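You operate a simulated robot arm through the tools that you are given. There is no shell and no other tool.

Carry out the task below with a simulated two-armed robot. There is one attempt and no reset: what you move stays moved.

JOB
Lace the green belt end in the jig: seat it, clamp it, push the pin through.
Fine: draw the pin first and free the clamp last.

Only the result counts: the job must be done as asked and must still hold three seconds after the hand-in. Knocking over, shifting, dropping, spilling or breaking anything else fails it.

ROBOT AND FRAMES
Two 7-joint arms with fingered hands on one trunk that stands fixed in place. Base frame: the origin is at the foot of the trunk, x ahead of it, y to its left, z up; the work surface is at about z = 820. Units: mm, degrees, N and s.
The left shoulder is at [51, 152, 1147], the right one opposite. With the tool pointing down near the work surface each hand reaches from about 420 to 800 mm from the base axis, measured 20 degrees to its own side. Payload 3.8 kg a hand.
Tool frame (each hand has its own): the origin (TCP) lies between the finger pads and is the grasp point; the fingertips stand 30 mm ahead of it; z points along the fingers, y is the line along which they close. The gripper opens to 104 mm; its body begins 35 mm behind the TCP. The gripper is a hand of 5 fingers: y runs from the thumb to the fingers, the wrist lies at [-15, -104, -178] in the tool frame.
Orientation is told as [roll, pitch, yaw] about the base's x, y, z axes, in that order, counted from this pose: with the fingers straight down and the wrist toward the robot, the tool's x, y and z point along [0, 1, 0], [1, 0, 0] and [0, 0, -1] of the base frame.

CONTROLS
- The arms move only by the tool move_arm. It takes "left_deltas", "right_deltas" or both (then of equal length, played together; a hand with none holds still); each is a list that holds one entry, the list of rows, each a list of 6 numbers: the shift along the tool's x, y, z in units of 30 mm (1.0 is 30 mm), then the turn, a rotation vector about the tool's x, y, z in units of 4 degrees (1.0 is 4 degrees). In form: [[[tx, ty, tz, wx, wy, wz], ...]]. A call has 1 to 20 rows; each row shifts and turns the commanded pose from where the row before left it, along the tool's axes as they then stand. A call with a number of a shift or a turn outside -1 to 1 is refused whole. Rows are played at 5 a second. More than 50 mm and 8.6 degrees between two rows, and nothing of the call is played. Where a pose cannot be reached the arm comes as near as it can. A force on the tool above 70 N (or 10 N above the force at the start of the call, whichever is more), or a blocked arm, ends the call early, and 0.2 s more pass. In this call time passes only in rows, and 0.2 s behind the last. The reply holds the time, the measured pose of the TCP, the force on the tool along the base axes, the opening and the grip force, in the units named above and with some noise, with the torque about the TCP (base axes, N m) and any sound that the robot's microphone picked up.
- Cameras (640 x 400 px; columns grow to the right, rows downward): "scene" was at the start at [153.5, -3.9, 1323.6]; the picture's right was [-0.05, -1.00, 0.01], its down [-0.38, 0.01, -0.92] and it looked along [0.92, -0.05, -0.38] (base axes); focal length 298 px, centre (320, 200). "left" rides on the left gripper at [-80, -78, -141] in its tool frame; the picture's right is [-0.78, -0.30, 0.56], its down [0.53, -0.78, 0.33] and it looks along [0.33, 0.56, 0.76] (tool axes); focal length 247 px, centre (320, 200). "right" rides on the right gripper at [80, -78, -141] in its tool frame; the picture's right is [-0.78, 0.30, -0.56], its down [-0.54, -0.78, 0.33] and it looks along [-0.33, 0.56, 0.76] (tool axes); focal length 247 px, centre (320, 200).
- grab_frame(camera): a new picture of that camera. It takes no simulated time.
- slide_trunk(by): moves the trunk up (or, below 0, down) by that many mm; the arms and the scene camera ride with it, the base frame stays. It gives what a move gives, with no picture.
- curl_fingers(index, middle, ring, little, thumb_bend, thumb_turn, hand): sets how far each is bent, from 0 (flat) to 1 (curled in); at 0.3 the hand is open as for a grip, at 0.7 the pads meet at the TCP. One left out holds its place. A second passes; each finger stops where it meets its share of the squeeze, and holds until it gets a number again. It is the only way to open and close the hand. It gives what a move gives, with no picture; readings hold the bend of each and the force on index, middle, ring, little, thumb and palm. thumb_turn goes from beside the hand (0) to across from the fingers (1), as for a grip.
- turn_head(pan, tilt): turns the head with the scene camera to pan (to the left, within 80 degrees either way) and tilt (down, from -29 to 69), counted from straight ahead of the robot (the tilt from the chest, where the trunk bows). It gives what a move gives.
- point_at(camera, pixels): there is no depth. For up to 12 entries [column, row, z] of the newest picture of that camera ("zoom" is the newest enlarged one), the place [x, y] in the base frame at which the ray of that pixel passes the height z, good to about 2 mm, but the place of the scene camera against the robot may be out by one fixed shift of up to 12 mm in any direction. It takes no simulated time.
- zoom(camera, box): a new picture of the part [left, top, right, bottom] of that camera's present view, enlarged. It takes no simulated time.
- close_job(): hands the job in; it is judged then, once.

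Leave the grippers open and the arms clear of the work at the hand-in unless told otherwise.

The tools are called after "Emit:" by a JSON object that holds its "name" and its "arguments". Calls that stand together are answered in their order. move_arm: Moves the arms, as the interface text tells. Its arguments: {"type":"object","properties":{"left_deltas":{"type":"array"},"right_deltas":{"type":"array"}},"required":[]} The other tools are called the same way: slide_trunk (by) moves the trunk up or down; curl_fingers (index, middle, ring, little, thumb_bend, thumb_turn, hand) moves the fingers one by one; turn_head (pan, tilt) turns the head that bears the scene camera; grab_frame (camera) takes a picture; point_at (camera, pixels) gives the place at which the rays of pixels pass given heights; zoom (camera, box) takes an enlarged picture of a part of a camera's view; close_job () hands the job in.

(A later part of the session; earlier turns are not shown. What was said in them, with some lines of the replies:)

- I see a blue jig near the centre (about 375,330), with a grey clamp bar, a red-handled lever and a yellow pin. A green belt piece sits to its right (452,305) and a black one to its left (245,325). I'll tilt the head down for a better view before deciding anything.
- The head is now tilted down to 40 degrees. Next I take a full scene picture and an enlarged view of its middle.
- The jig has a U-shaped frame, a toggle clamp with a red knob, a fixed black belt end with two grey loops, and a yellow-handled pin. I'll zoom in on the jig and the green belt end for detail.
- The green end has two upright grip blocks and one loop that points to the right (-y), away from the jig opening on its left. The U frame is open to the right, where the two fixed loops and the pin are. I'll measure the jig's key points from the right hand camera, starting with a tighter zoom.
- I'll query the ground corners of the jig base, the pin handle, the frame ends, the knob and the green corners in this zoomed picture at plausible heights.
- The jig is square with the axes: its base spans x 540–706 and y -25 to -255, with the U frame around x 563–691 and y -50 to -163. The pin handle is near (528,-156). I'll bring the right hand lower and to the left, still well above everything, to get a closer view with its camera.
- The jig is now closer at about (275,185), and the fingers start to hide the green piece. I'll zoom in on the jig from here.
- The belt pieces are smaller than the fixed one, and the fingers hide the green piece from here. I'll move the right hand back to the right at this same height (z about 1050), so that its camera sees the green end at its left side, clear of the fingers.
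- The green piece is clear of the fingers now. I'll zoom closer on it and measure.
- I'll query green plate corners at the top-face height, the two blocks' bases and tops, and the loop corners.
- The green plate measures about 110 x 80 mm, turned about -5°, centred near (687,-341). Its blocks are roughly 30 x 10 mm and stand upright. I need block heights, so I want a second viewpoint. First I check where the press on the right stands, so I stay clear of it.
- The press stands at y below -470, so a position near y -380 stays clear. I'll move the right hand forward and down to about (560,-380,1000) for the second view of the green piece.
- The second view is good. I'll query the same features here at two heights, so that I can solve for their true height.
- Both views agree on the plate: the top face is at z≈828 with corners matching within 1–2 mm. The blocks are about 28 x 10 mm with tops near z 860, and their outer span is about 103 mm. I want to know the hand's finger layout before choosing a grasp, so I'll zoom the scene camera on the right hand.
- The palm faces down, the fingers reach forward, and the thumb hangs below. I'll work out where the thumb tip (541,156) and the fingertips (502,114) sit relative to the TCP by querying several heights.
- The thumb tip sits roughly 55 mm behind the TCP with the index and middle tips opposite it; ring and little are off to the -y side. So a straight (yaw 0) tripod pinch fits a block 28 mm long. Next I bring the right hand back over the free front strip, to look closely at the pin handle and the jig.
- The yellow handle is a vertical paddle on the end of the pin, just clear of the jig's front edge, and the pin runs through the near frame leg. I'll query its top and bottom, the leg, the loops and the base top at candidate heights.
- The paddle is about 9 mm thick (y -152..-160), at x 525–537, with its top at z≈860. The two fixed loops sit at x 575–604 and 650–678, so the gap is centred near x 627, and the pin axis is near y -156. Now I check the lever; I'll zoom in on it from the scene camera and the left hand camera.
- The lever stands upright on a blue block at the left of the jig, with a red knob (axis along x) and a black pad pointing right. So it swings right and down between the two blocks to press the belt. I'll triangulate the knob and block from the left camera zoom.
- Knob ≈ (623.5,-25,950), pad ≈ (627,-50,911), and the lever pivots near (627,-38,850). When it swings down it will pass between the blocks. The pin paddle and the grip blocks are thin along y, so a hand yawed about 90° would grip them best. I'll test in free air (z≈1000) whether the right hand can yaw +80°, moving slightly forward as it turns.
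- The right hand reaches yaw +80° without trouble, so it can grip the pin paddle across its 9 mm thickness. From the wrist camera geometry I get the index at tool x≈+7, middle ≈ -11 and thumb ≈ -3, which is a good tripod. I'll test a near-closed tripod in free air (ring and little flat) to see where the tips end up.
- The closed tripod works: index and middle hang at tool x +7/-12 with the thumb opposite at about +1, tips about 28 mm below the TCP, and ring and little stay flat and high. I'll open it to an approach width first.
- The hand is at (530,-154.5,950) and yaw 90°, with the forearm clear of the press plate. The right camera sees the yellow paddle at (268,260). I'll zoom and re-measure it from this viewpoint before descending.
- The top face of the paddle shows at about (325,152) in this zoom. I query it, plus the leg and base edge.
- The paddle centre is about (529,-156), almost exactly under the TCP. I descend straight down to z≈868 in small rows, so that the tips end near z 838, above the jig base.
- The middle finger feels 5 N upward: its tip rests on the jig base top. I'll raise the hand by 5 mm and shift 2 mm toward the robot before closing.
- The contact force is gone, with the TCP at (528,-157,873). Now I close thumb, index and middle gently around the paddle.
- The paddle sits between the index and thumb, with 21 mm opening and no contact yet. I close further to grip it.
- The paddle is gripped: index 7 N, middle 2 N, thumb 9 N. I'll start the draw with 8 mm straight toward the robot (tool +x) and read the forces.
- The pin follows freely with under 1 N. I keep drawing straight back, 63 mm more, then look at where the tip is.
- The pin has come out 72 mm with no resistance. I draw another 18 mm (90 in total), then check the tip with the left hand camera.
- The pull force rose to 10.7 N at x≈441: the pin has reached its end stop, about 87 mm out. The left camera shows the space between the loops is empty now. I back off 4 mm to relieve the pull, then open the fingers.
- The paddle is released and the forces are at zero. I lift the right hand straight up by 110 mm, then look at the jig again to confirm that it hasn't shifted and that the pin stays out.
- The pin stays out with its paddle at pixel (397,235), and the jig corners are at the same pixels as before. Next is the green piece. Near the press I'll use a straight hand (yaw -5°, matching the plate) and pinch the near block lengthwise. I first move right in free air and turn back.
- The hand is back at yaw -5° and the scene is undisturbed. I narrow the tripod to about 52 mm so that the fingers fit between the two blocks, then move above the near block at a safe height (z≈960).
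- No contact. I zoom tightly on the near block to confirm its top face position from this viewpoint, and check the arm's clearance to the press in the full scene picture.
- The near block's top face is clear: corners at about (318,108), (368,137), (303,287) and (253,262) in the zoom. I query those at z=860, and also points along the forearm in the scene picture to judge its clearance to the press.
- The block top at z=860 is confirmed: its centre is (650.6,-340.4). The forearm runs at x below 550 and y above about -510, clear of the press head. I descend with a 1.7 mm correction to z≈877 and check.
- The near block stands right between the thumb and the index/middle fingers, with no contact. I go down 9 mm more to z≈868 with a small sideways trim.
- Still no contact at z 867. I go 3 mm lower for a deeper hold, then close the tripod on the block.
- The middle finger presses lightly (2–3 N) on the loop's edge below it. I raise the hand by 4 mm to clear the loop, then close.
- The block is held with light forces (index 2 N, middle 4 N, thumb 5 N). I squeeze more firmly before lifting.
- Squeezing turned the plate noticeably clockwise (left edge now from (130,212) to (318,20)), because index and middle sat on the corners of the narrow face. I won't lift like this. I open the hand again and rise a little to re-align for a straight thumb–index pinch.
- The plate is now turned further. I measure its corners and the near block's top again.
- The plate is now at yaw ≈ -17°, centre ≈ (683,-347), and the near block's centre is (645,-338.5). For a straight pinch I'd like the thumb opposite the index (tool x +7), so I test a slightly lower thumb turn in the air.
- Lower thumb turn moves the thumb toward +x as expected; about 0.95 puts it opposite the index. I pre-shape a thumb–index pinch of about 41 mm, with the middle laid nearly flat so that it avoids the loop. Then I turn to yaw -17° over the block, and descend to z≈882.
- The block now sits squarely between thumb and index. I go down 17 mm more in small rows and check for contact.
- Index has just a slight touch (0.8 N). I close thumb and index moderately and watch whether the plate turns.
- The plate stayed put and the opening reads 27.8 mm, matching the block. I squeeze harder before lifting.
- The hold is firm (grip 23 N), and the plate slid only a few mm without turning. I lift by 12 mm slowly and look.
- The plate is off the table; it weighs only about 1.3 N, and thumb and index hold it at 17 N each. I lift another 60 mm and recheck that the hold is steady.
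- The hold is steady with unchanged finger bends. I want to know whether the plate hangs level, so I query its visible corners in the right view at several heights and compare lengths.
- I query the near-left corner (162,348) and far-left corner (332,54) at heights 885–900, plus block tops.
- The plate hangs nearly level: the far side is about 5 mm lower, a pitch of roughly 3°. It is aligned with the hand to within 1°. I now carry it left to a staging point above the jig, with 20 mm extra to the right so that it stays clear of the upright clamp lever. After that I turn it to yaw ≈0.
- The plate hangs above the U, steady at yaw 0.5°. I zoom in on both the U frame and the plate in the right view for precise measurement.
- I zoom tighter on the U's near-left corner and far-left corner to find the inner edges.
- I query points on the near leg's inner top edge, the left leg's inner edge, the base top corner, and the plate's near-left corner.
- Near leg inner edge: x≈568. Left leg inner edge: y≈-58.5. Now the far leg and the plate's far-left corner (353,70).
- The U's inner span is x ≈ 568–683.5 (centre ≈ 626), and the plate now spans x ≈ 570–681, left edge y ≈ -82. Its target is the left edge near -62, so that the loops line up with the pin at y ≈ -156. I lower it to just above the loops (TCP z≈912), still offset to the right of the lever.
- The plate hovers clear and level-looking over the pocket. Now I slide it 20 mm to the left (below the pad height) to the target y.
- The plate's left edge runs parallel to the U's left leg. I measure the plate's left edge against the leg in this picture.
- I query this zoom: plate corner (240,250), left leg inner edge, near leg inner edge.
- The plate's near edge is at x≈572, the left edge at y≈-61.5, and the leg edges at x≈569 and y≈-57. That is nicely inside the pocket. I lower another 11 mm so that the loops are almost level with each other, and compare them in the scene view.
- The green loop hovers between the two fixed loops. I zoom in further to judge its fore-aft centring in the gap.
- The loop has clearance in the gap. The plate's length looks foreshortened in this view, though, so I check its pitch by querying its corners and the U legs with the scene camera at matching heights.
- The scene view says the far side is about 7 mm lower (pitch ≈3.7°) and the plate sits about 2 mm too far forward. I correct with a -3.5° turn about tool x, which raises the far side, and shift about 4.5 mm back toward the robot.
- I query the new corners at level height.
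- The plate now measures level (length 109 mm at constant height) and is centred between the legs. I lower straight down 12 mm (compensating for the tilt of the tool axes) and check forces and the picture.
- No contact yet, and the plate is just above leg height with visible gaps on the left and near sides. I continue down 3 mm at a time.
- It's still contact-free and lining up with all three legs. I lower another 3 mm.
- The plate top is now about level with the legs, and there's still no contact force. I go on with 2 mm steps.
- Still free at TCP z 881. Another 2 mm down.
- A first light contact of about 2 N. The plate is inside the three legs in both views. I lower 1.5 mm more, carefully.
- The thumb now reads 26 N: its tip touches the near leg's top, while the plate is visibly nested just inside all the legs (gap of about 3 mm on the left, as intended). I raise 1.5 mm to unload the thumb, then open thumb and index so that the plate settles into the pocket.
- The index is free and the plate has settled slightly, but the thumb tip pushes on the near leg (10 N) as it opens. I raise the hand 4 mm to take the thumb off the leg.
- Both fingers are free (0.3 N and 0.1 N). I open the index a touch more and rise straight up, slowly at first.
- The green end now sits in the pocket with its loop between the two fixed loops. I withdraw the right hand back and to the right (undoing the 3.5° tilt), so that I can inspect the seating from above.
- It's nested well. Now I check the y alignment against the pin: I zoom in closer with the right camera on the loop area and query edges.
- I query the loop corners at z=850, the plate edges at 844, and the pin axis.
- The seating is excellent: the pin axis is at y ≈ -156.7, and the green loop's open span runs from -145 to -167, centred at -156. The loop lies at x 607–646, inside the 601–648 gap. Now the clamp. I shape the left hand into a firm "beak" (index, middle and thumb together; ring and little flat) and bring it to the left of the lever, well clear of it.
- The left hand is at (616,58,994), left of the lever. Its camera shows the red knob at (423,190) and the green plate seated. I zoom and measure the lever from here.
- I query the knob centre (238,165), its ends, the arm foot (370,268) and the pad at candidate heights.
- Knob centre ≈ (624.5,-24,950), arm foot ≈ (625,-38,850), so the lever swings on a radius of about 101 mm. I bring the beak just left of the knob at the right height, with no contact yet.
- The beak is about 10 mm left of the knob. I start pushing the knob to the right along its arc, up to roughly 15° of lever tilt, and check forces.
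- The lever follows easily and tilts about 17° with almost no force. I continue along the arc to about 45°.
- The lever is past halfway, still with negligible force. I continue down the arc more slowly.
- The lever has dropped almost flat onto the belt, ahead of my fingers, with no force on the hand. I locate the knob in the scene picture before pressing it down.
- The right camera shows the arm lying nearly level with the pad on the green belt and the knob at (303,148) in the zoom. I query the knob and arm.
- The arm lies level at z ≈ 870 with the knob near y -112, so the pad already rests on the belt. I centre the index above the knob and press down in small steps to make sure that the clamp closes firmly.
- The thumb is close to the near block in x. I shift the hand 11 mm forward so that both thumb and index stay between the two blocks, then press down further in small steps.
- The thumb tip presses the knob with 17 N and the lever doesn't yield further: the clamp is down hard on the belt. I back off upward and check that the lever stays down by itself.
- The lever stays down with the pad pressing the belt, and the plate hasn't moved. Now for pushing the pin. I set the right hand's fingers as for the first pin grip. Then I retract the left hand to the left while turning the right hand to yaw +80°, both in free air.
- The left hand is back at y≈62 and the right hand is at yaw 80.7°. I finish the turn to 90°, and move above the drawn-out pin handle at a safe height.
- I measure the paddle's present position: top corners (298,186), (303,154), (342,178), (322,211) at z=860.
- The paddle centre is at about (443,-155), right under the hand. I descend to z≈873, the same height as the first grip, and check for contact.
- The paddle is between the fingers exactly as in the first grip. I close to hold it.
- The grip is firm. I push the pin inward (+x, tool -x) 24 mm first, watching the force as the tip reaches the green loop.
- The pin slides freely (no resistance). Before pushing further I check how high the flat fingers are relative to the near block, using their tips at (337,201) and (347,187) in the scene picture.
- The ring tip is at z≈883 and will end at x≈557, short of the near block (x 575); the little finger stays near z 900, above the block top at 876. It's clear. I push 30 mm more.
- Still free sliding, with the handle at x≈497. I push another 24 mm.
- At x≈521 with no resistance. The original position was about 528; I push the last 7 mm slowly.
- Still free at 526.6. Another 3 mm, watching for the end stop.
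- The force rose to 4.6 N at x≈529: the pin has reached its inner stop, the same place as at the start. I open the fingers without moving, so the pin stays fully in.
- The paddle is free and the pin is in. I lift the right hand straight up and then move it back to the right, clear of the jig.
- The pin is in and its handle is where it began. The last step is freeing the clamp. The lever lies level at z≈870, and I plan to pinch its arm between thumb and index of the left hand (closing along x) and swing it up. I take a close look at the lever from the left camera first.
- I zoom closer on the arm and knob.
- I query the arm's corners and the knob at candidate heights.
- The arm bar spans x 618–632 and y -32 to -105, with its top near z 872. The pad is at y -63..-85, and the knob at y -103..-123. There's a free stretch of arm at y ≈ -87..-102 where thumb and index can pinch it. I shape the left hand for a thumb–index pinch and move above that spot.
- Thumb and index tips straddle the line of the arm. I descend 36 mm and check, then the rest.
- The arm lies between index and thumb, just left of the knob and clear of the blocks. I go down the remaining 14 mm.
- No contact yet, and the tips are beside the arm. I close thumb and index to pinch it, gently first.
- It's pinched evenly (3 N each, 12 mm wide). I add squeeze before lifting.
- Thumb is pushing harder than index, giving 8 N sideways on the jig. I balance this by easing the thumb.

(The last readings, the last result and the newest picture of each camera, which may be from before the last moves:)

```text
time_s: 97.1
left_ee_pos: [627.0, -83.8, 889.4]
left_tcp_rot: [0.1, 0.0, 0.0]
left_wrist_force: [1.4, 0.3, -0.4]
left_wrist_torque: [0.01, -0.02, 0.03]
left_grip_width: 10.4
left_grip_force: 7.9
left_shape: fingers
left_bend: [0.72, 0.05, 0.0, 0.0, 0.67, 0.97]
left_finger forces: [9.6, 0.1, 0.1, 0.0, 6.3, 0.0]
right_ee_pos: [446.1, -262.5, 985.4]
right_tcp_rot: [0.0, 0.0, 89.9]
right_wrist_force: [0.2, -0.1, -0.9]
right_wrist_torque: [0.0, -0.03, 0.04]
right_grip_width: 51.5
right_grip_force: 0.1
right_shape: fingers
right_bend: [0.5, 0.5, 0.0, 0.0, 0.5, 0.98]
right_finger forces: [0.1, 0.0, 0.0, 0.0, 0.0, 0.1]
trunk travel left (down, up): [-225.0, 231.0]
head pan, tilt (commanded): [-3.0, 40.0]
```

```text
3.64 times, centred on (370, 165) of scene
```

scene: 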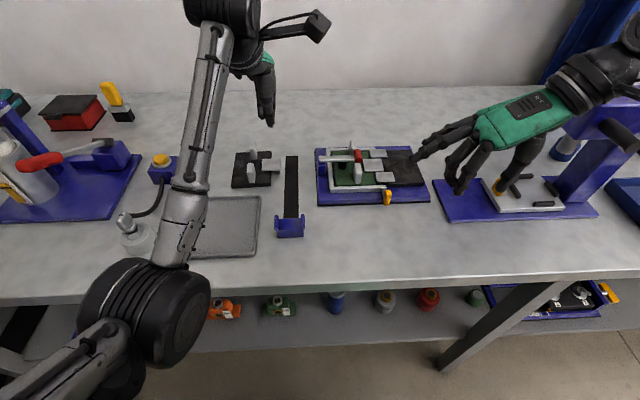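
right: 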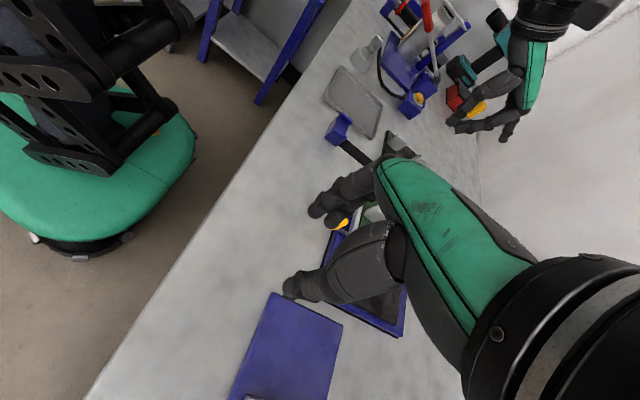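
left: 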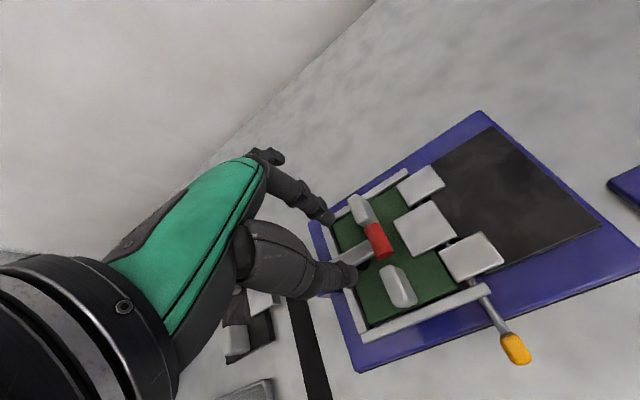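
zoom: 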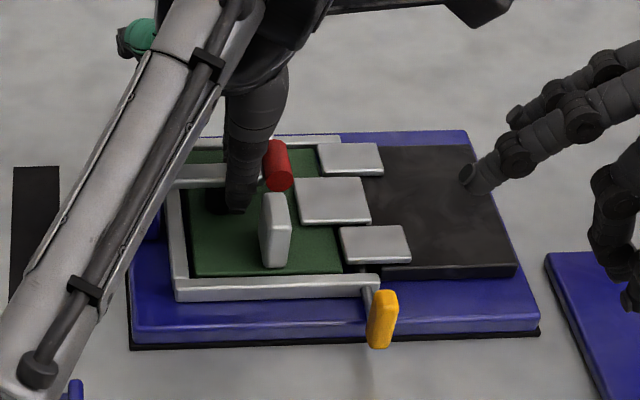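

Balanced now (about 1 N net). I start the lift along the lever's arc, rolling the hand slightly with it, for about 15°.

Emit:
{"name": "move_arm", "arguments": {"left_deltas": [[[0.065, 0, -0.248, 0, -0.94, 0], [0.082, 0, -0.247, 0, -0.94, 0]]]}}

Emit:
{"name": "zoom", "arguments": {"camera": "scene", "box": [310, 110, 430, 220]}}

Emit:
{"name": "zoom", "arguments": {"camera": "left", "box": [270, 150, 430, 310]}}

```text
time_s: 97.7
left_ee_pos: [624.6, -79.2, 904.5]
left_tcp_rot: [-7.6, 0.0, 0.0]
left_wrist_force: [2.3, -2.2, -0.2]
left_wrist_torque: [-0.05, -0.01, 0.03]
left_grip_width: 9.1
left_grip_force: 7.7
left_shape: fingers
left_bend: [0.72, 0.05, 0.0, 0.0, 0.68, 0.97]
left_finger forces: [9.2, 0.0, 0.0, 0.0, 6.0, 0.0]
right_ee_pos: [446.8, -262.8, 985.1]
right_tcp_rot: [0.1, 0.1, 89.9]
right_wrist_force: [-0.1, 0.5, -0.1]
right_wrist_torque: [0.01, -0.01, 0.01]
right_grip_width: 51.7
right_grip_force: 0.1
right_shape: fingers
right_bend: [0.5, 0.5, 0.0, 0.0, 0.5, 0.98]
right_finger forces: [0.0, 0.0, 0.0, 0.1, 0.0, 0.0]
trunk travel left (down, up): [-225.0, 231.0]
head pan, tilt (commanded): [-3.0, 40.0]
```

```text
3.64 times, centred on (370, 165) of scene
```

zoom: 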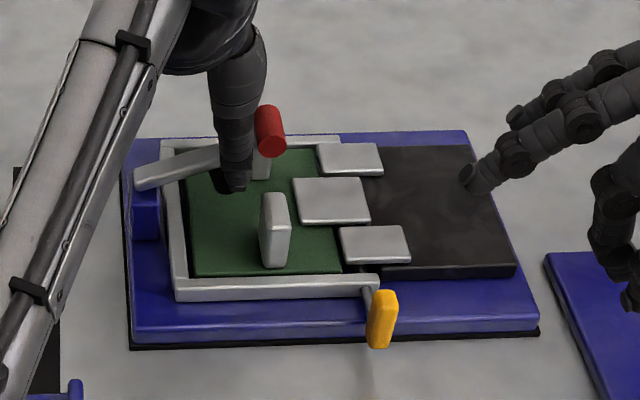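

```text
2.50 times, centred on (350, 230) of left
```

zoom: 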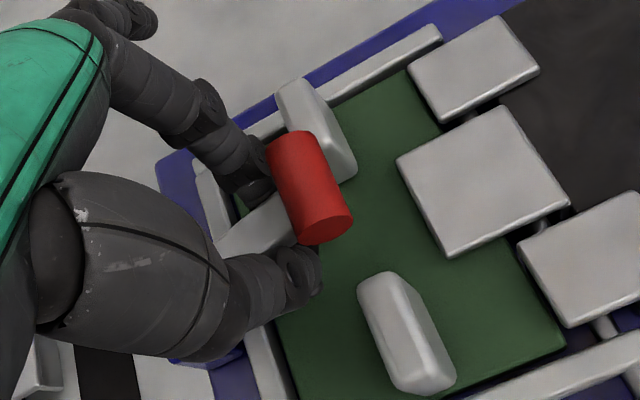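

The lever rises with the hand; net forces are around 2 N and the jig stays put. I continue to about 45°.

Emit:
{"name": "move_arm", "arguments": {"left_deltas": [[[0.099, 0, -0.244, 0, -0.94, 0], [0.116, 0, -0.24, 0, -0.94, 0], [0.133, 0, -0.235, 0, -0.94, 0], [0.149, 0, -0.23, 0, -0.94, 0]]]}}

Emit:
{"name": "zoom", "arguments": {"camera": "scene", "box": [310, 110, 430, 220]}}

Emit:
{"name": "zoom", "arguments": {"camera": "left", "box": [270, 150, 430, 310]}}

```text
time_s: 98.7
left_ee_pos: [625.9, -55.5, 929.0]
left_tcp_rot: [-22.6, 0.0, 0.0]
left_wrist_force: [1.9, -1.9, -0.6]
left_wrist_torque: [-0.11, -0.02, -0.02]
left_grip_width: 9.1
left_grip_force: 9.2
left_shape: fingers
left_bend: [0.72, 0.05, 0.0, 0.0, 0.68, 0.97]
left_finger forces: [10.0, 0.0, 0.0, 0.0, 8.6, 0.0]
right_ee_pos: [446.7, -262.3, 985.7]
right_tcp_rot: [0.0, 0.0, 89.9]
right_wrist_force: [0.0, -0.8, -0.2]
right_wrist_torque: [0.01, -0.02, 0.01]
right_grip_width: 51.5
right_grip_force: 0.0
right_shape: fingers
right_bend: [0.5, 0.5, 0.0, 0.0, 0.5, 0.98]
right_finger forces: [0.0, 0.0, 0.0, 0.0, 0.0, 0.1]
trunk travel left (down, up): [-225.0, 231.0]
head pan, tilt (commanded): [-3.0, 40.0]
```

```text
3.64 times, centred on (370, 165) of scene
```

zoom: 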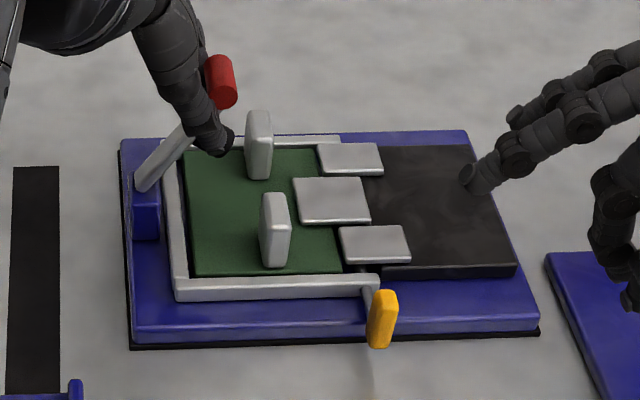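

```text
2.50 times, centred on (350, 230) of left
```

zoom: 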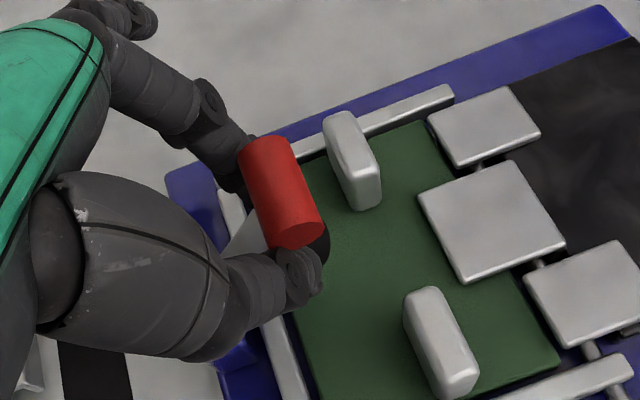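

The lever is now about 50° up, and the belt, pin and jig are unmoved. I continue the arc toward vertical in two parts.

Emit:
{"name": "move_arm", "arguments": {"left_deltas": [[[0.164, 0, -0.222, 0, -0.94, 0], [0.179, 0, -0.214, 0, -0.94, 0], [0.194, 0, -0.205, 0, -0.94, 0]]]}}

Emit:
{"name": "zoom", "arguments": {"camera": "scene", "box": [290, 100, 410, 210]}}

Emit:
{"name": "zoom", "arguments": {"camera": "left", "box": [270, 150, 430, 310]}}

```text
time_s: 99.5
left_ee_pos: [626.1, -34.7, 938.0]
left_tcp_rot: [-33.8, 0.3, 0.0]
left_wrist_force: [-0.1, -2.5, -0.5]
left_wrist_torque: [-0.08, -0.11, -0.02]
left_grip_width: 11.4
left_grip_force: 12.6
left_shape: fingers
left_bend: [0.72, 0.05, 0.0, 0.0, 0.66, 0.98]
left_finger forces: [10.1, 0.0, 0.1, 0.0, 14.6, 0.0]
right_ee_pos: [448.9, -260.8, 984.1]
right_tcp_rot: [0.1, 0.1, 89.9]
right_wrist_force: [-0.5, -0.3, 0.9]
right_wrist_torque: [-0.01, -0.01, -0.03]
right_grip_width: 51.6
right_grip_force: 0.2
right_shape: fingers
right_bend: [0.5, 0.5, 0.0, 0.0, 0.5, 0.98]
right_finger forces: [0.0, 0.1, 0.0, 0.1, 0.0, 0.0]
trunk travel left (down, up): [-225.0, 231.0]
head pan, tilt (commanded): [-3.0, 40.0]
```

```text
3.64 times, centred on (350, 155) of scene
```

zoom: 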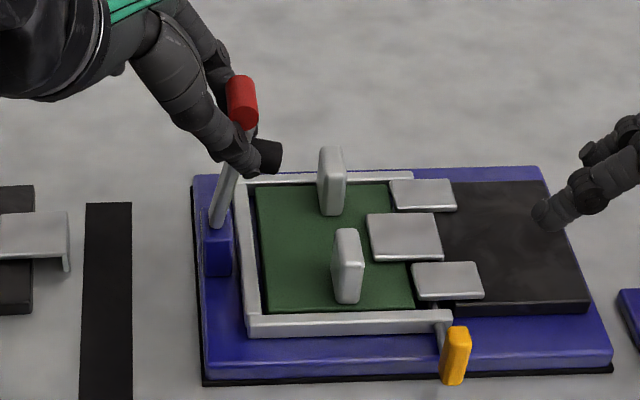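

```text
2.50 times, centred on (350, 230) of left
```

zoom: 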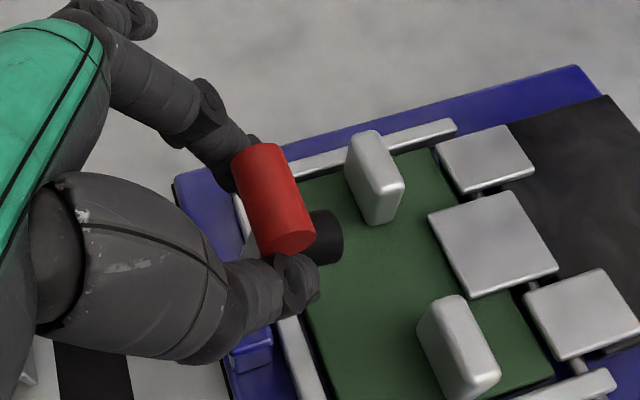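

The lever is about 70° up. Thumb force rose a little (it touches the pad's side). I continue gently for the last part.

Emit:
{"name": "move_arm", "arguments": {"left_deltas": [[[0.208, 0, -0.195, 0, -0.94, 0], [0.221, 0, -0.185, 0, -0.94, 0]]]}}

Emit:
{"name": "zoom", "arguments": {"camera": "scene", "box": [290, 100, 410, 210]}}

Emit:
{"name": "zoom", "arguments": {"camera": "left", "box": [270, 150, 430, 310]}}

```text
time_s: 100.1
left_ee_pos: [627.7, -17.8, 937.6]
left_tcp_rot: [-41.2, 0.4, -0.1]
left_wrist_force: [-1.0, -3.2, 0.1]
left_wrist_torque: [0.02, -0.1, 0.01]
left_grip_width: 11.8
left_grip_force: 14.0
left_shape: fingers
left_bend: [0.72, 0.05, 0.0, 0.0, 0.66, 0.99]
left_finger forces: [12.2, 0.0, 0.0, 0.0, 16.0, 0.1]
right_ee_pos: [448.9, -262.7, 984.0]
right_tcp_rot: [0.2, 0.0, 90.0]
right_wrist_force: [0.1, -0.7, -0.1]
right_wrist_torque: [0.01, 0.01, 0.0]
right_grip_width: 51.5
right_grip_force: 0.1
right_shape: fingers
right_bend: [0.5, 0.5, 0.0, 0.0, 0.5, 0.98]
right_finger forces: [0.1, 0.1, 0.0, 0.1, 0.0, 0.0]
trunk travel left (down, up): [-225.0, 231.0]
head pan, tilt (commanded): [-3.0, 40.0]
```

```text
3.64 times, centred on (350, 155) of scene
```

zoom: 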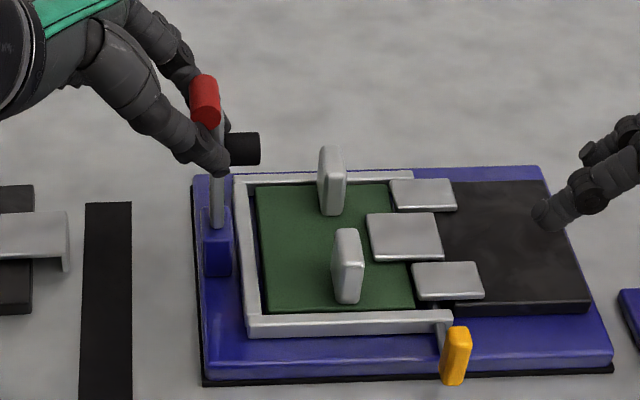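

```text
2.50 times, centred on (350, 230) of left
```

zoom: 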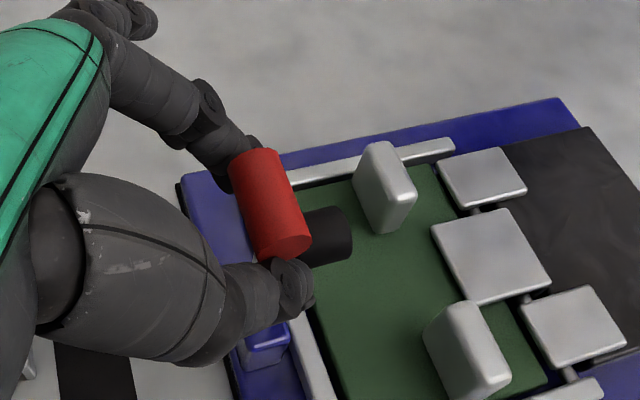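

The lever is practically upright; in the initial picture it leaned slightly further left. I nudge it a last few millimetres to the left, reading the force for its end stop.

Emit:
{"name": "move_arm", "arguments": {"left_deltas": [[[0.18, 0, -0.12, 0, -0.5, 0]]]}}

Emit:
{"name": "zoom", "arguments": {"camera": "scene", "box": [290, 100, 410, 210]}}

```text
time_s: 100.5
left_ee_pos: [625.8, -13.0, 936.1]
left_tcp_rot: [-43.3, 0.5, 0.0]
left_wrist_force: [-0.5, -6.5, 0.1]
left_wrist_torque: [0.08, -0.09, 0.02]
left_grip_width: 12.0
left_grip_force: 13.8
left_shape: fingers
left_bend: [0.72, 0.05, 0.0, 0.0, 0.65, 0.99]
left_finger forces: [12.8, 0.0, 0.0, 0.0, 14.6, 0.0]
right_ee_pos: [448.4, -262.0, 983.6]
right_tcp_rot: [0.2, 0.0, 89.9]
right_wrist_force: [-0.7, -0.6, 0.1]
right_wrist_torque: [-0.02, 0.0, 0.01]
right_grip_width: 51.8
right_grip_force: 0.0
right_shape: fingers
right_bend: [0.5, 0.5, 0.0, 0.0, 0.5, 0.98]
right_finger forces: [0.0, 0.0, 0.0, 0.0, 0.0, 0.0]
trunk travel left (down, up): [-225.0, 231.0]
head pan, tilt (commanded): [-3.0, 40.0]
```

```text
3.64 times, centred on (350, 155) of scene
```

zoom: 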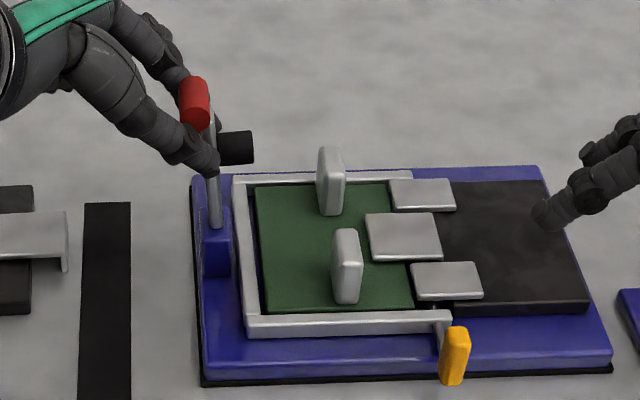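

The sideways force reached 6.5 N: the lever is at its open stop, leaning left as at the start. I ease back a little to unload, then open the fingers.

Emit:
{"name": "move_arm", "arguments": {"left_deltas": [[[-0.1, 0, 0.03, 0, 0, 0]]]}}

Emit:
{"name": "curl_fingers", "arguments": {"hand": "left", "index": 0.58, "thumb_bend": 0.56}}

Emit:
{"name": "zoom", "arguments": {"camera": "scene", "box": [290, 100, 410, 210]}}

Emit:
{"name": "zoom", "arguments": {"camera": "left", "box": [270, 150, 430, 310]}}

```text
time_s: 100.9
left_ee_pos: [626.7, -13.1, 937.8]
left_tcp_rot: [-43.2, 0.4, 0.0]
left_wrist_force: [-0.5, -3.2, -0.1]
left_wrist_torque: [0.15, -0.01, -0.01]
left_grip_width: 12.3
left_grip_force: 14.1
left_shape: fingers
left_bend: [0.72, 0.05, 0.0, 0.0, 0.65, 1.0]
left_finger forces: [13.1, 0.0, 0.0, 0.0, 15.1, 0.0]
right_ee_pos: [449.3, -262.2, 984.2]
right_tcp_rot: [0.1, 0.1, 90.0]
right_wrist_force: [-0.2, -0.7, 0.6]
right_wrist_torque: [0.01, -0.01, -0.02]
right_grip_width: 51.5
right_grip_force: 0.1
right_shape: fingers
right_bend: [0.5, 0.5, 0.0, 0.0, 0.5, 0.98]
right_finger forces: [0.0, 0.1, 0.0, 0.0, 0.0, 0.0]
trunk travel left (down, up): [-225.0, 231.0]
head pan, tilt (commanded): [-3.0, 40.0]
```

```text
time_s: 101.9
left_ee_pos: [625.8, -13.6, 942.3]
left_tcp_rot: [-43.4, 0.0, -0.1]
left_wrist_force: [0.7, 0.1, 0.6]
left_wrist_torque: [-0.02, -0.04, 0.0]
left_grip_width: 36.8
left_grip_force: 0.7
left_shape: fingers
left_bend: [0.57, 0.05, 0.0, 0.0, 0.56, 0.96]
left_finger forces: [0.5, 0.0, 0.0, 0.1, 0.3, 0.0]
right_ee_pos: [445.4, -261.0, 985.5]
right_tcp_rot: [0.1, -0.1, 89.9]
right_wrist_force: [-1.0, -1.0, 1.0]
right_wrist_torque: [-0.01, 0.02, 0.0]
right_grip_width: 51.6
right_grip_force: 0.1
right_shape: fingers
right_bend: [0.5, 0.5, 0.0, 0.0, 0.5, 0.98]
right_finger forces: [0.0, 0.0, 0.0, 0.0, 0.0, 0.1]
trunk travel left (down, up): [-225.0, 231.0]
head pan, tilt (commanded): [-3.0, 40.0]
```

```text
3.64 times, centred on (350, 155) of scene
```

zoom: 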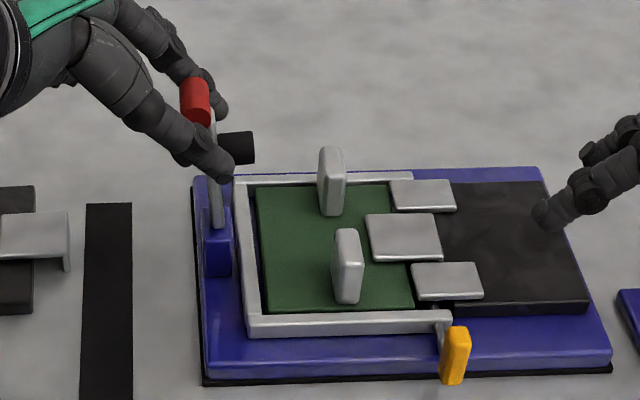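

```text
2.50 times, centred on (350, 230) of left
```

zoom: 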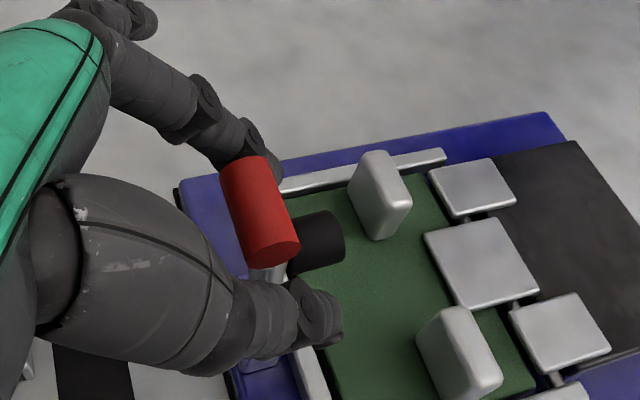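

The lever stays open by itself, leaning left. I open thumb and index wider so they clear the knob, then withdraw the hand up and to the left along its own axis.

Emit:
{"name": "curl_fingers", "arguments": {"hand": "left", "index": 0.42, "thumb_bend": 0.42}}

Emit:
{"name": "zoom", "arguments": {"camera": "left", "box": [270, 150, 430, 310]}}

```text
time_s: 102.9
left_ee_pos: [624.7, -13.7, 940.5]
left_tcp_rot: [-43.4, 0.1, 0.0]
left_wrist_force: [0.4, 0.3, 0.4]
left_wrist_torque: [-0.02, -0.05, -0.02]
left_grip_width: 72.7
left_grip_force: 0.0
left_shape: fingers
left_bend: [0.42, 0.05, 0.0, 0.0, 0.42, 0.94]
left_finger forces: [0.0, 0.0, 0.1, 0.0, 0.0, 0.0]
right_ee_pos: [446.6, -262.2, 984.7]
right_tcp_rot: [0.0, 0.1, 89.9]
right_wrist_force: [-0.3, -0.8, -0.8]
right_wrist_torque: [0.04, 0.0, -0.02]
right_grip_width: 51.8
right_grip_force: 0.1
right_shape: fingers
right_bend: [0.5, 0.5, 0.0, 0.0, 0.5, 0.98]
right_finger forces: [0.0, 0.0, 0.1, 0.1, 0.0, 0.0]
trunk travel left (down, up): [-225.0, 231.0]
head pan, tilt (commanded): [-3.0, 40.0]
```

```text
2.50 times, centred on (350, 230) of left
```

zoom: 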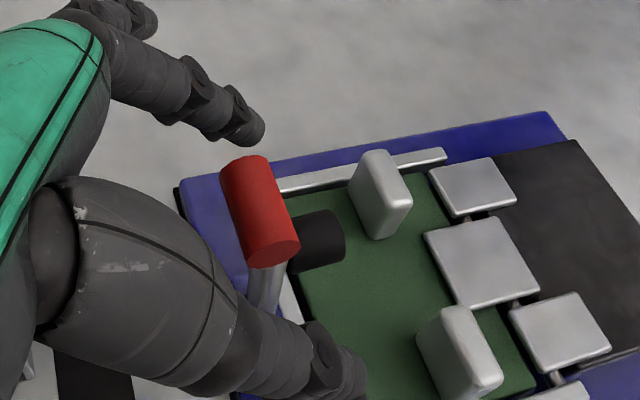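

Thumb and index are well clear of the knob on both sides. I withdraw up-left in small rows.

Emit:
{"name": "move_arm", "arguments": {"left_deltas": [[[0, 0, -0.3, 0, 0, 0], [0, 0, -0.4, 0, 0, 0], [0, 0, -0.6, 0, 0, 0], [0, 0, -0.7, 0, 0, 0], [0, 0, -0.7, 0, 0, 0], [0, 0, -0.7, 0, 0, 0]]]}}

Emit:
{"name": "zoom", "arguments": {"camera": "scene", "box": [280, 80, 420, 210]}}

```text
time_s: 104.3
left_ee_pos: [624.3, 58.6, 1016.3]
left_tcp_rot: [-43.4, 0.0, 0.0]
left_wrist_force: [0.1, 0.1, 0.4]
left_wrist_torque: [-0.01, 0.01, -0.01]
left_grip_width: 72.9
left_grip_force: 0.1
left_shape: fingers
left_bend: [0.42, 0.05, 0.0, 0.0, 0.42, 0.94]
left_finger forces: [0.0, 0.0, 0.1, 0.0, 0.1, 0.0]
right_ee_pos: [447.1, -261.2, 984.8]
right_tcp_rot: [0.0, 0.0, 89.9]
right_wrist_force: [0.0, 0.7, -0.4]
right_wrist_torque: [-0.05, -0.01, 0.0]
right_grip_width: 51.4
right_grip_force: 0.1
right_shape: fingers
right_bend: [0.5, 0.5, 0.0, 0.0, 0.5, 0.98]
right_finger forces: [0.0, 0.0, 0.1, 0.0, 0.0, 0.0]
trunk travel left (down, up): [-225.0, 231.0]
head pan, tilt (commanded): [-3.0, 40.0]
```

```text
3.08 times, centred on (350, 145) of scene
```

zoom: 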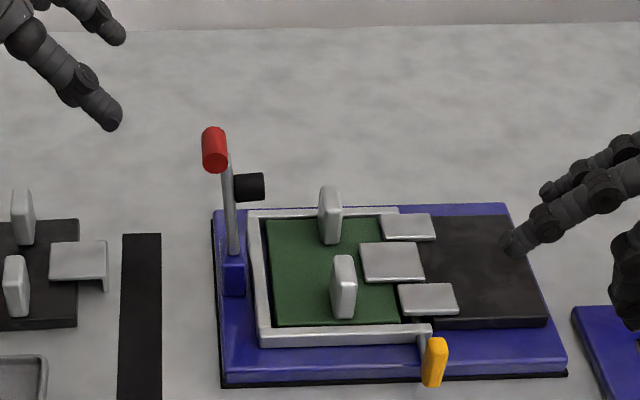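

The clamp lever is open, the pin is in, the green end is seated, and the jig's corners are at the same pixels as before. I now return both arms toward their starting poses: the left unrolls and backs off up-left, the right rises while turning back.

Emit:
{"name": "move_arm", "arguments": {"left_deltas": [[[0, 0, 0, 0, 0.986, 0], [0, 0, 0, 0, 0.986, 0], [0, 0, 0, 0, 0.986, 0], [0, 0, 0, 0, 0.986, 0], [0, 0, 0, 0, 0.986, 0], [0, 0, 0, 0, 0.986, 0], [0, 0, 0, 0, 0.986, 0], [0, 0, 0, 0, 0.986, 0], [0, 0, 0, 0, 0.986, 0], [0, 0, 0, 0, 0.986, 0], [0, 0, 0, 0, 0.986, 0], [0.374, -0.585, -0.667, 0, 0, 0], [0.374, -0.585, -0.667, 0, 0, 0], [0.374, -0.585, -0.667, 0, 0, 0], [0.374, -0.585, -0.667, 0, 0, 0], [0.374, -0.585, -0.667, 0, 0, 0], [0.374, -0.585, -0.667, 0, 0, 0], [0.374, -0.585, -0.667, 0, 0, 0], [0.374, -0.585, -0.667, 0, 0, 0], [0.374, -0.585, -0.667, 0, 0, 0]]], "right_deltas": [[[0, 0, -0.4, 0, 0, 1], [0, 0, -0.4, 0, 0, 1], [0, 0, -0.4, 0, 0, 1], [0, 0, -0.4, 0, 0, 1], [0, 0, -0.4, 0, 0, 1], [0, 0, -0.4, 0, 0, 1], [0, 0, -0.4, 0, 0, 1], [0, 0, -0.4, 0, 0, 1], [0, 0, -0.4, 0, 0, 1], [0, 0, -0.4, 0, 0, 1], [0, 0, -0.3, 0, 0, 1], [0, 0, -0.3, 0, 0, 1], [0, 0, -0.3, 0, 0, 1], [0, 0, -0.3, 0, 0, 1], [0, 0, -0.3, 0, 0, 1], [0, 0, -0.3, 0, 0, 1], [0, 0, -0.3, 0, 0, 1], [0, 0, -0.2, 0, 0, 1], [0, 0, 0, 0, 0, 1], [0, 0, 0, 0, 0, 1]]]}}

Emit:
{"name": "curl_fingers", "arguments": {"hand": "left", "index": 0.3, "middle": 0.3, "ring": 0.3, "little": 0.3, "thumb_bend": 0.3, "thumb_turn": 0.98}}

Emit:
{"name": "curl_fingers", "arguments": {"hand": "right", "index": 0.3, "middle": 0.3, "ring": 0.3, "little": 0.3, "thumb_bend": 0.3, "thumb_turn": 0.98}}

Emit:
{"name": "grab_frame", "arguments": {"camera": "scene"}}

Emit:
{"name": "zoom", "arguments": {"camera": "scene", "box": [305, 115, 441, 213]}}

Emit:
{"name": "zoom", "arguments": {"camera": "left", "box": [440, 50, 620, 200]}}

```text
time_s: 108.5
left_ee_pos: [465.9, 159.6, 1194.1]
left_tcp_rot: [-0.1, 0.0, 0.0]
left_wrist_force: [0.4, 0.3, 0.1]
left_wrist_torque: [0.0, 0.01, 0.01]
left_grip_width: 73.0
left_grip_force: 0.1
left_shape: fingers
left_bend: [0.42, 0.05, 0.0, 0.0, 0.42, 0.94]
left_finger forces: [0.0, 0.1, 0.1, 0.0, 0.1, 0.0]
right_ee_pos: [444.8, -260.6, 1174.4]
right_tcp_rot: [-0.1, 0.0, 9.7]
right_wrist_force: [0.2, 0.9, 0.6]
right_wrist_torque: [-0.01, -0.03, -0.01]
right_grip_width: 52.1
right_grip_force: 0.1
right_shape: fingers
right_bend: [0.5, 0.5, 0.0, 0.0, 0.5, 0.98]
right_finger forces: [0.0, 0.1, 0.1, 0.1, 0.0, 0.0]
trunk travel left (down, up): [-225.0, 231.0]
head pan, tilt (commanded): [-3.0, 40.0]
```

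```text
time_s: 109.5
left_ee_pos: [468.3, 158.2, 1195.5]
left_tcp_rot: [0.1, -0.1, 0.0]
left_wrist_force: [0.3, 0.0, -0.6]
left_wrist_torque: [0.0, 0.01, 0.0]
left_grip_width: 102.9
left_grip_force: 0.1
left_shape: fingers
left_bend: [0.3, 0.3, 0.3, 0.3, 0.3, 0.96]
left_finger forces: [0.0, 0.0, 0.1, 0.0, 0.0, 0.1]
right_ee_pos: [444.2, -262.0, 1174.8]
right_tcp_rot: [-0.1, 0.0, 9.9]
right_wrist_force: [0.2, -1.1, -0.8]
right_wrist_torque: [0.0, 0.03, 0.0]
right_grip_width: 51.6
right_grip_force: 0.1
right_shape: fingers
right_bend: [0.5, 0.5, 0.0, 0.0, 0.5, 0.98]
right_finger forces: [0.0, 0.0, 0.0, 0.1, 0.0, 0.1]
trunk travel left (down, up): [-225.0, 231.0]
head pan, tilt (commanded): [-3.0, 40.0]
```

```text
time_s: 110.5
left_ee_pos: [467.4, 158.1, 1195.0]
left_tcp_rot: [-0.1, -0.1, 0.0]
left_wrist_force: [0.0, 0.3, -0.2]
left_wrist_torque: [0.0, -0.02, -0.01]
left_grip_width: 102.8
left_grip_force: 0.0
left_shape: fingers
left_bend: [0.3, 0.3, 0.3, 0.3, 0.3, 0.96]
left_finger forces: [0.1, 0.0, 0.1, 0.0, 0.1, 0.0]
right_ee_pos: [445.2, -261.6, 1175.0]
right_tcp_rot: [0.0, -0.1, 9.9]
right_wrist_force: [-1.2, 0.1, 0.1]
right_wrist_torque: [-0.01, 0.04, 0.02]
right_grip_width: 103.0
right_grip_force: 0.2
right_shape: fingers
right_bend: [0.3, 0.3, 0.3, 0.3, 0.3, 0.96]
right_finger forces: [0.0, 0.0, 0.1, 0.0, 0.1, 0.0]
trunk travel left (down, up): [-225.0, 231.0]
head pan, tilt (commanded): [-3.0, 40.0]
```

```text
taken
```

scene: 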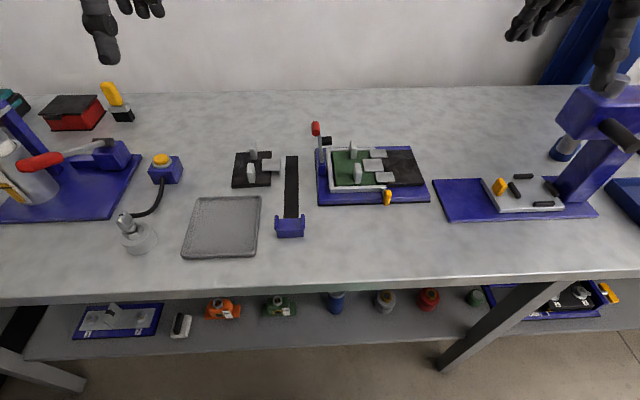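

```text
4.08 times, centred on (373, 164) of scene
```

zoom: 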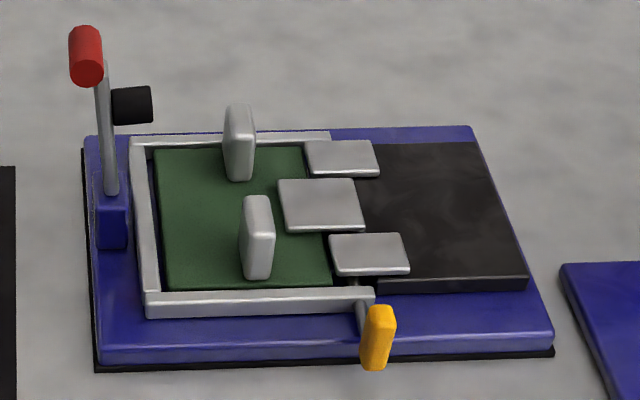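

```text
2.67 times, centred on (530, 125) of left
```

zoom: 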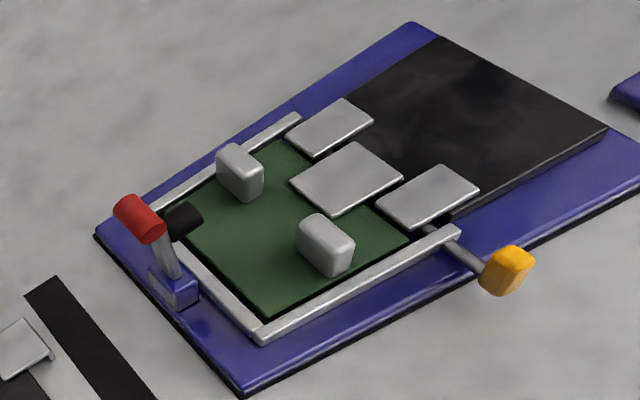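

Everything matches the starting picture apart from the seated green end: lever upright, pin handle back in its place, jig and neighbours unmoved. I take one last close look to confirm that the pin passes through the green loop to the far loop.

Emit:
{"name": "zoom", "arguments": {"camera": "left", "box": [530, 80, 605, 155]}}

Emit:
{"name": "zoom", "arguments": {"camera": "scene", "box": [365, 145, 405, 205]}}

```text
5.33 times, centred on (568, 118) of left
```

zoom: 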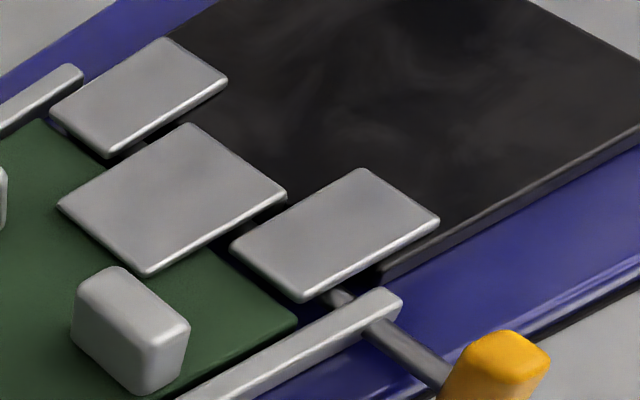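

```text
6.67 times, centred on (385, 175) of scene
```

zoom: 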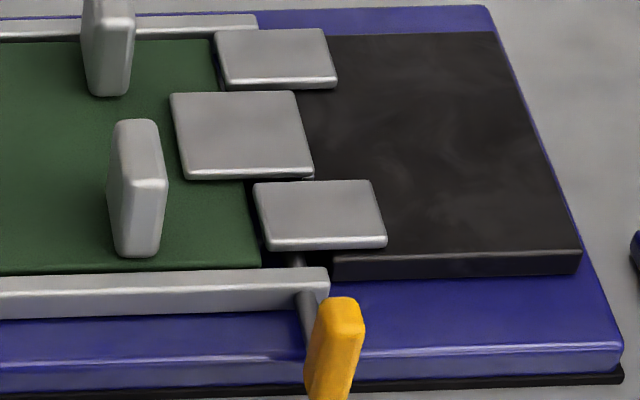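

A pin segment shows on both sides of the green loop, and the handle is at its original depth, so the belt is laced. Both hands are open and clear, the clamp is free, and nothing else has moved. I hand the job in.

Emit:
{"name": "close_job", "arguments": {}}

```text
The job is handed in.
```

The green belt end is laced in the jig and I've handed the job in; the reply gave no verdict.

1. **Pin drawn first:** I pulled the pin about 87 mm, to its outer stop, so the space between the two fixed loops was clear.
2. **Seating:** The green end sits in the U-shaped pocket with its loop between the fixed loops. The pin line ran within about 1 mm of the middle of the green loop's opening. My first grip turned the plate on the table, so I let go and gripped it again before lifting.
3. **Clamp:** I swung the lever down and pressed it with about 17 N. It stayed down by itself.
4. **Pin pushed through:** The pin went back to its inner stop with no noticeable resistance. The pictures show pin on both sides of the green loop.
5. **Clamp freed last:** I lifted the lever back to its open stop, where it stays by itself.

In the last pictures the jig and the objects around it look the same as at the start. Both hands are open and clear of the work.
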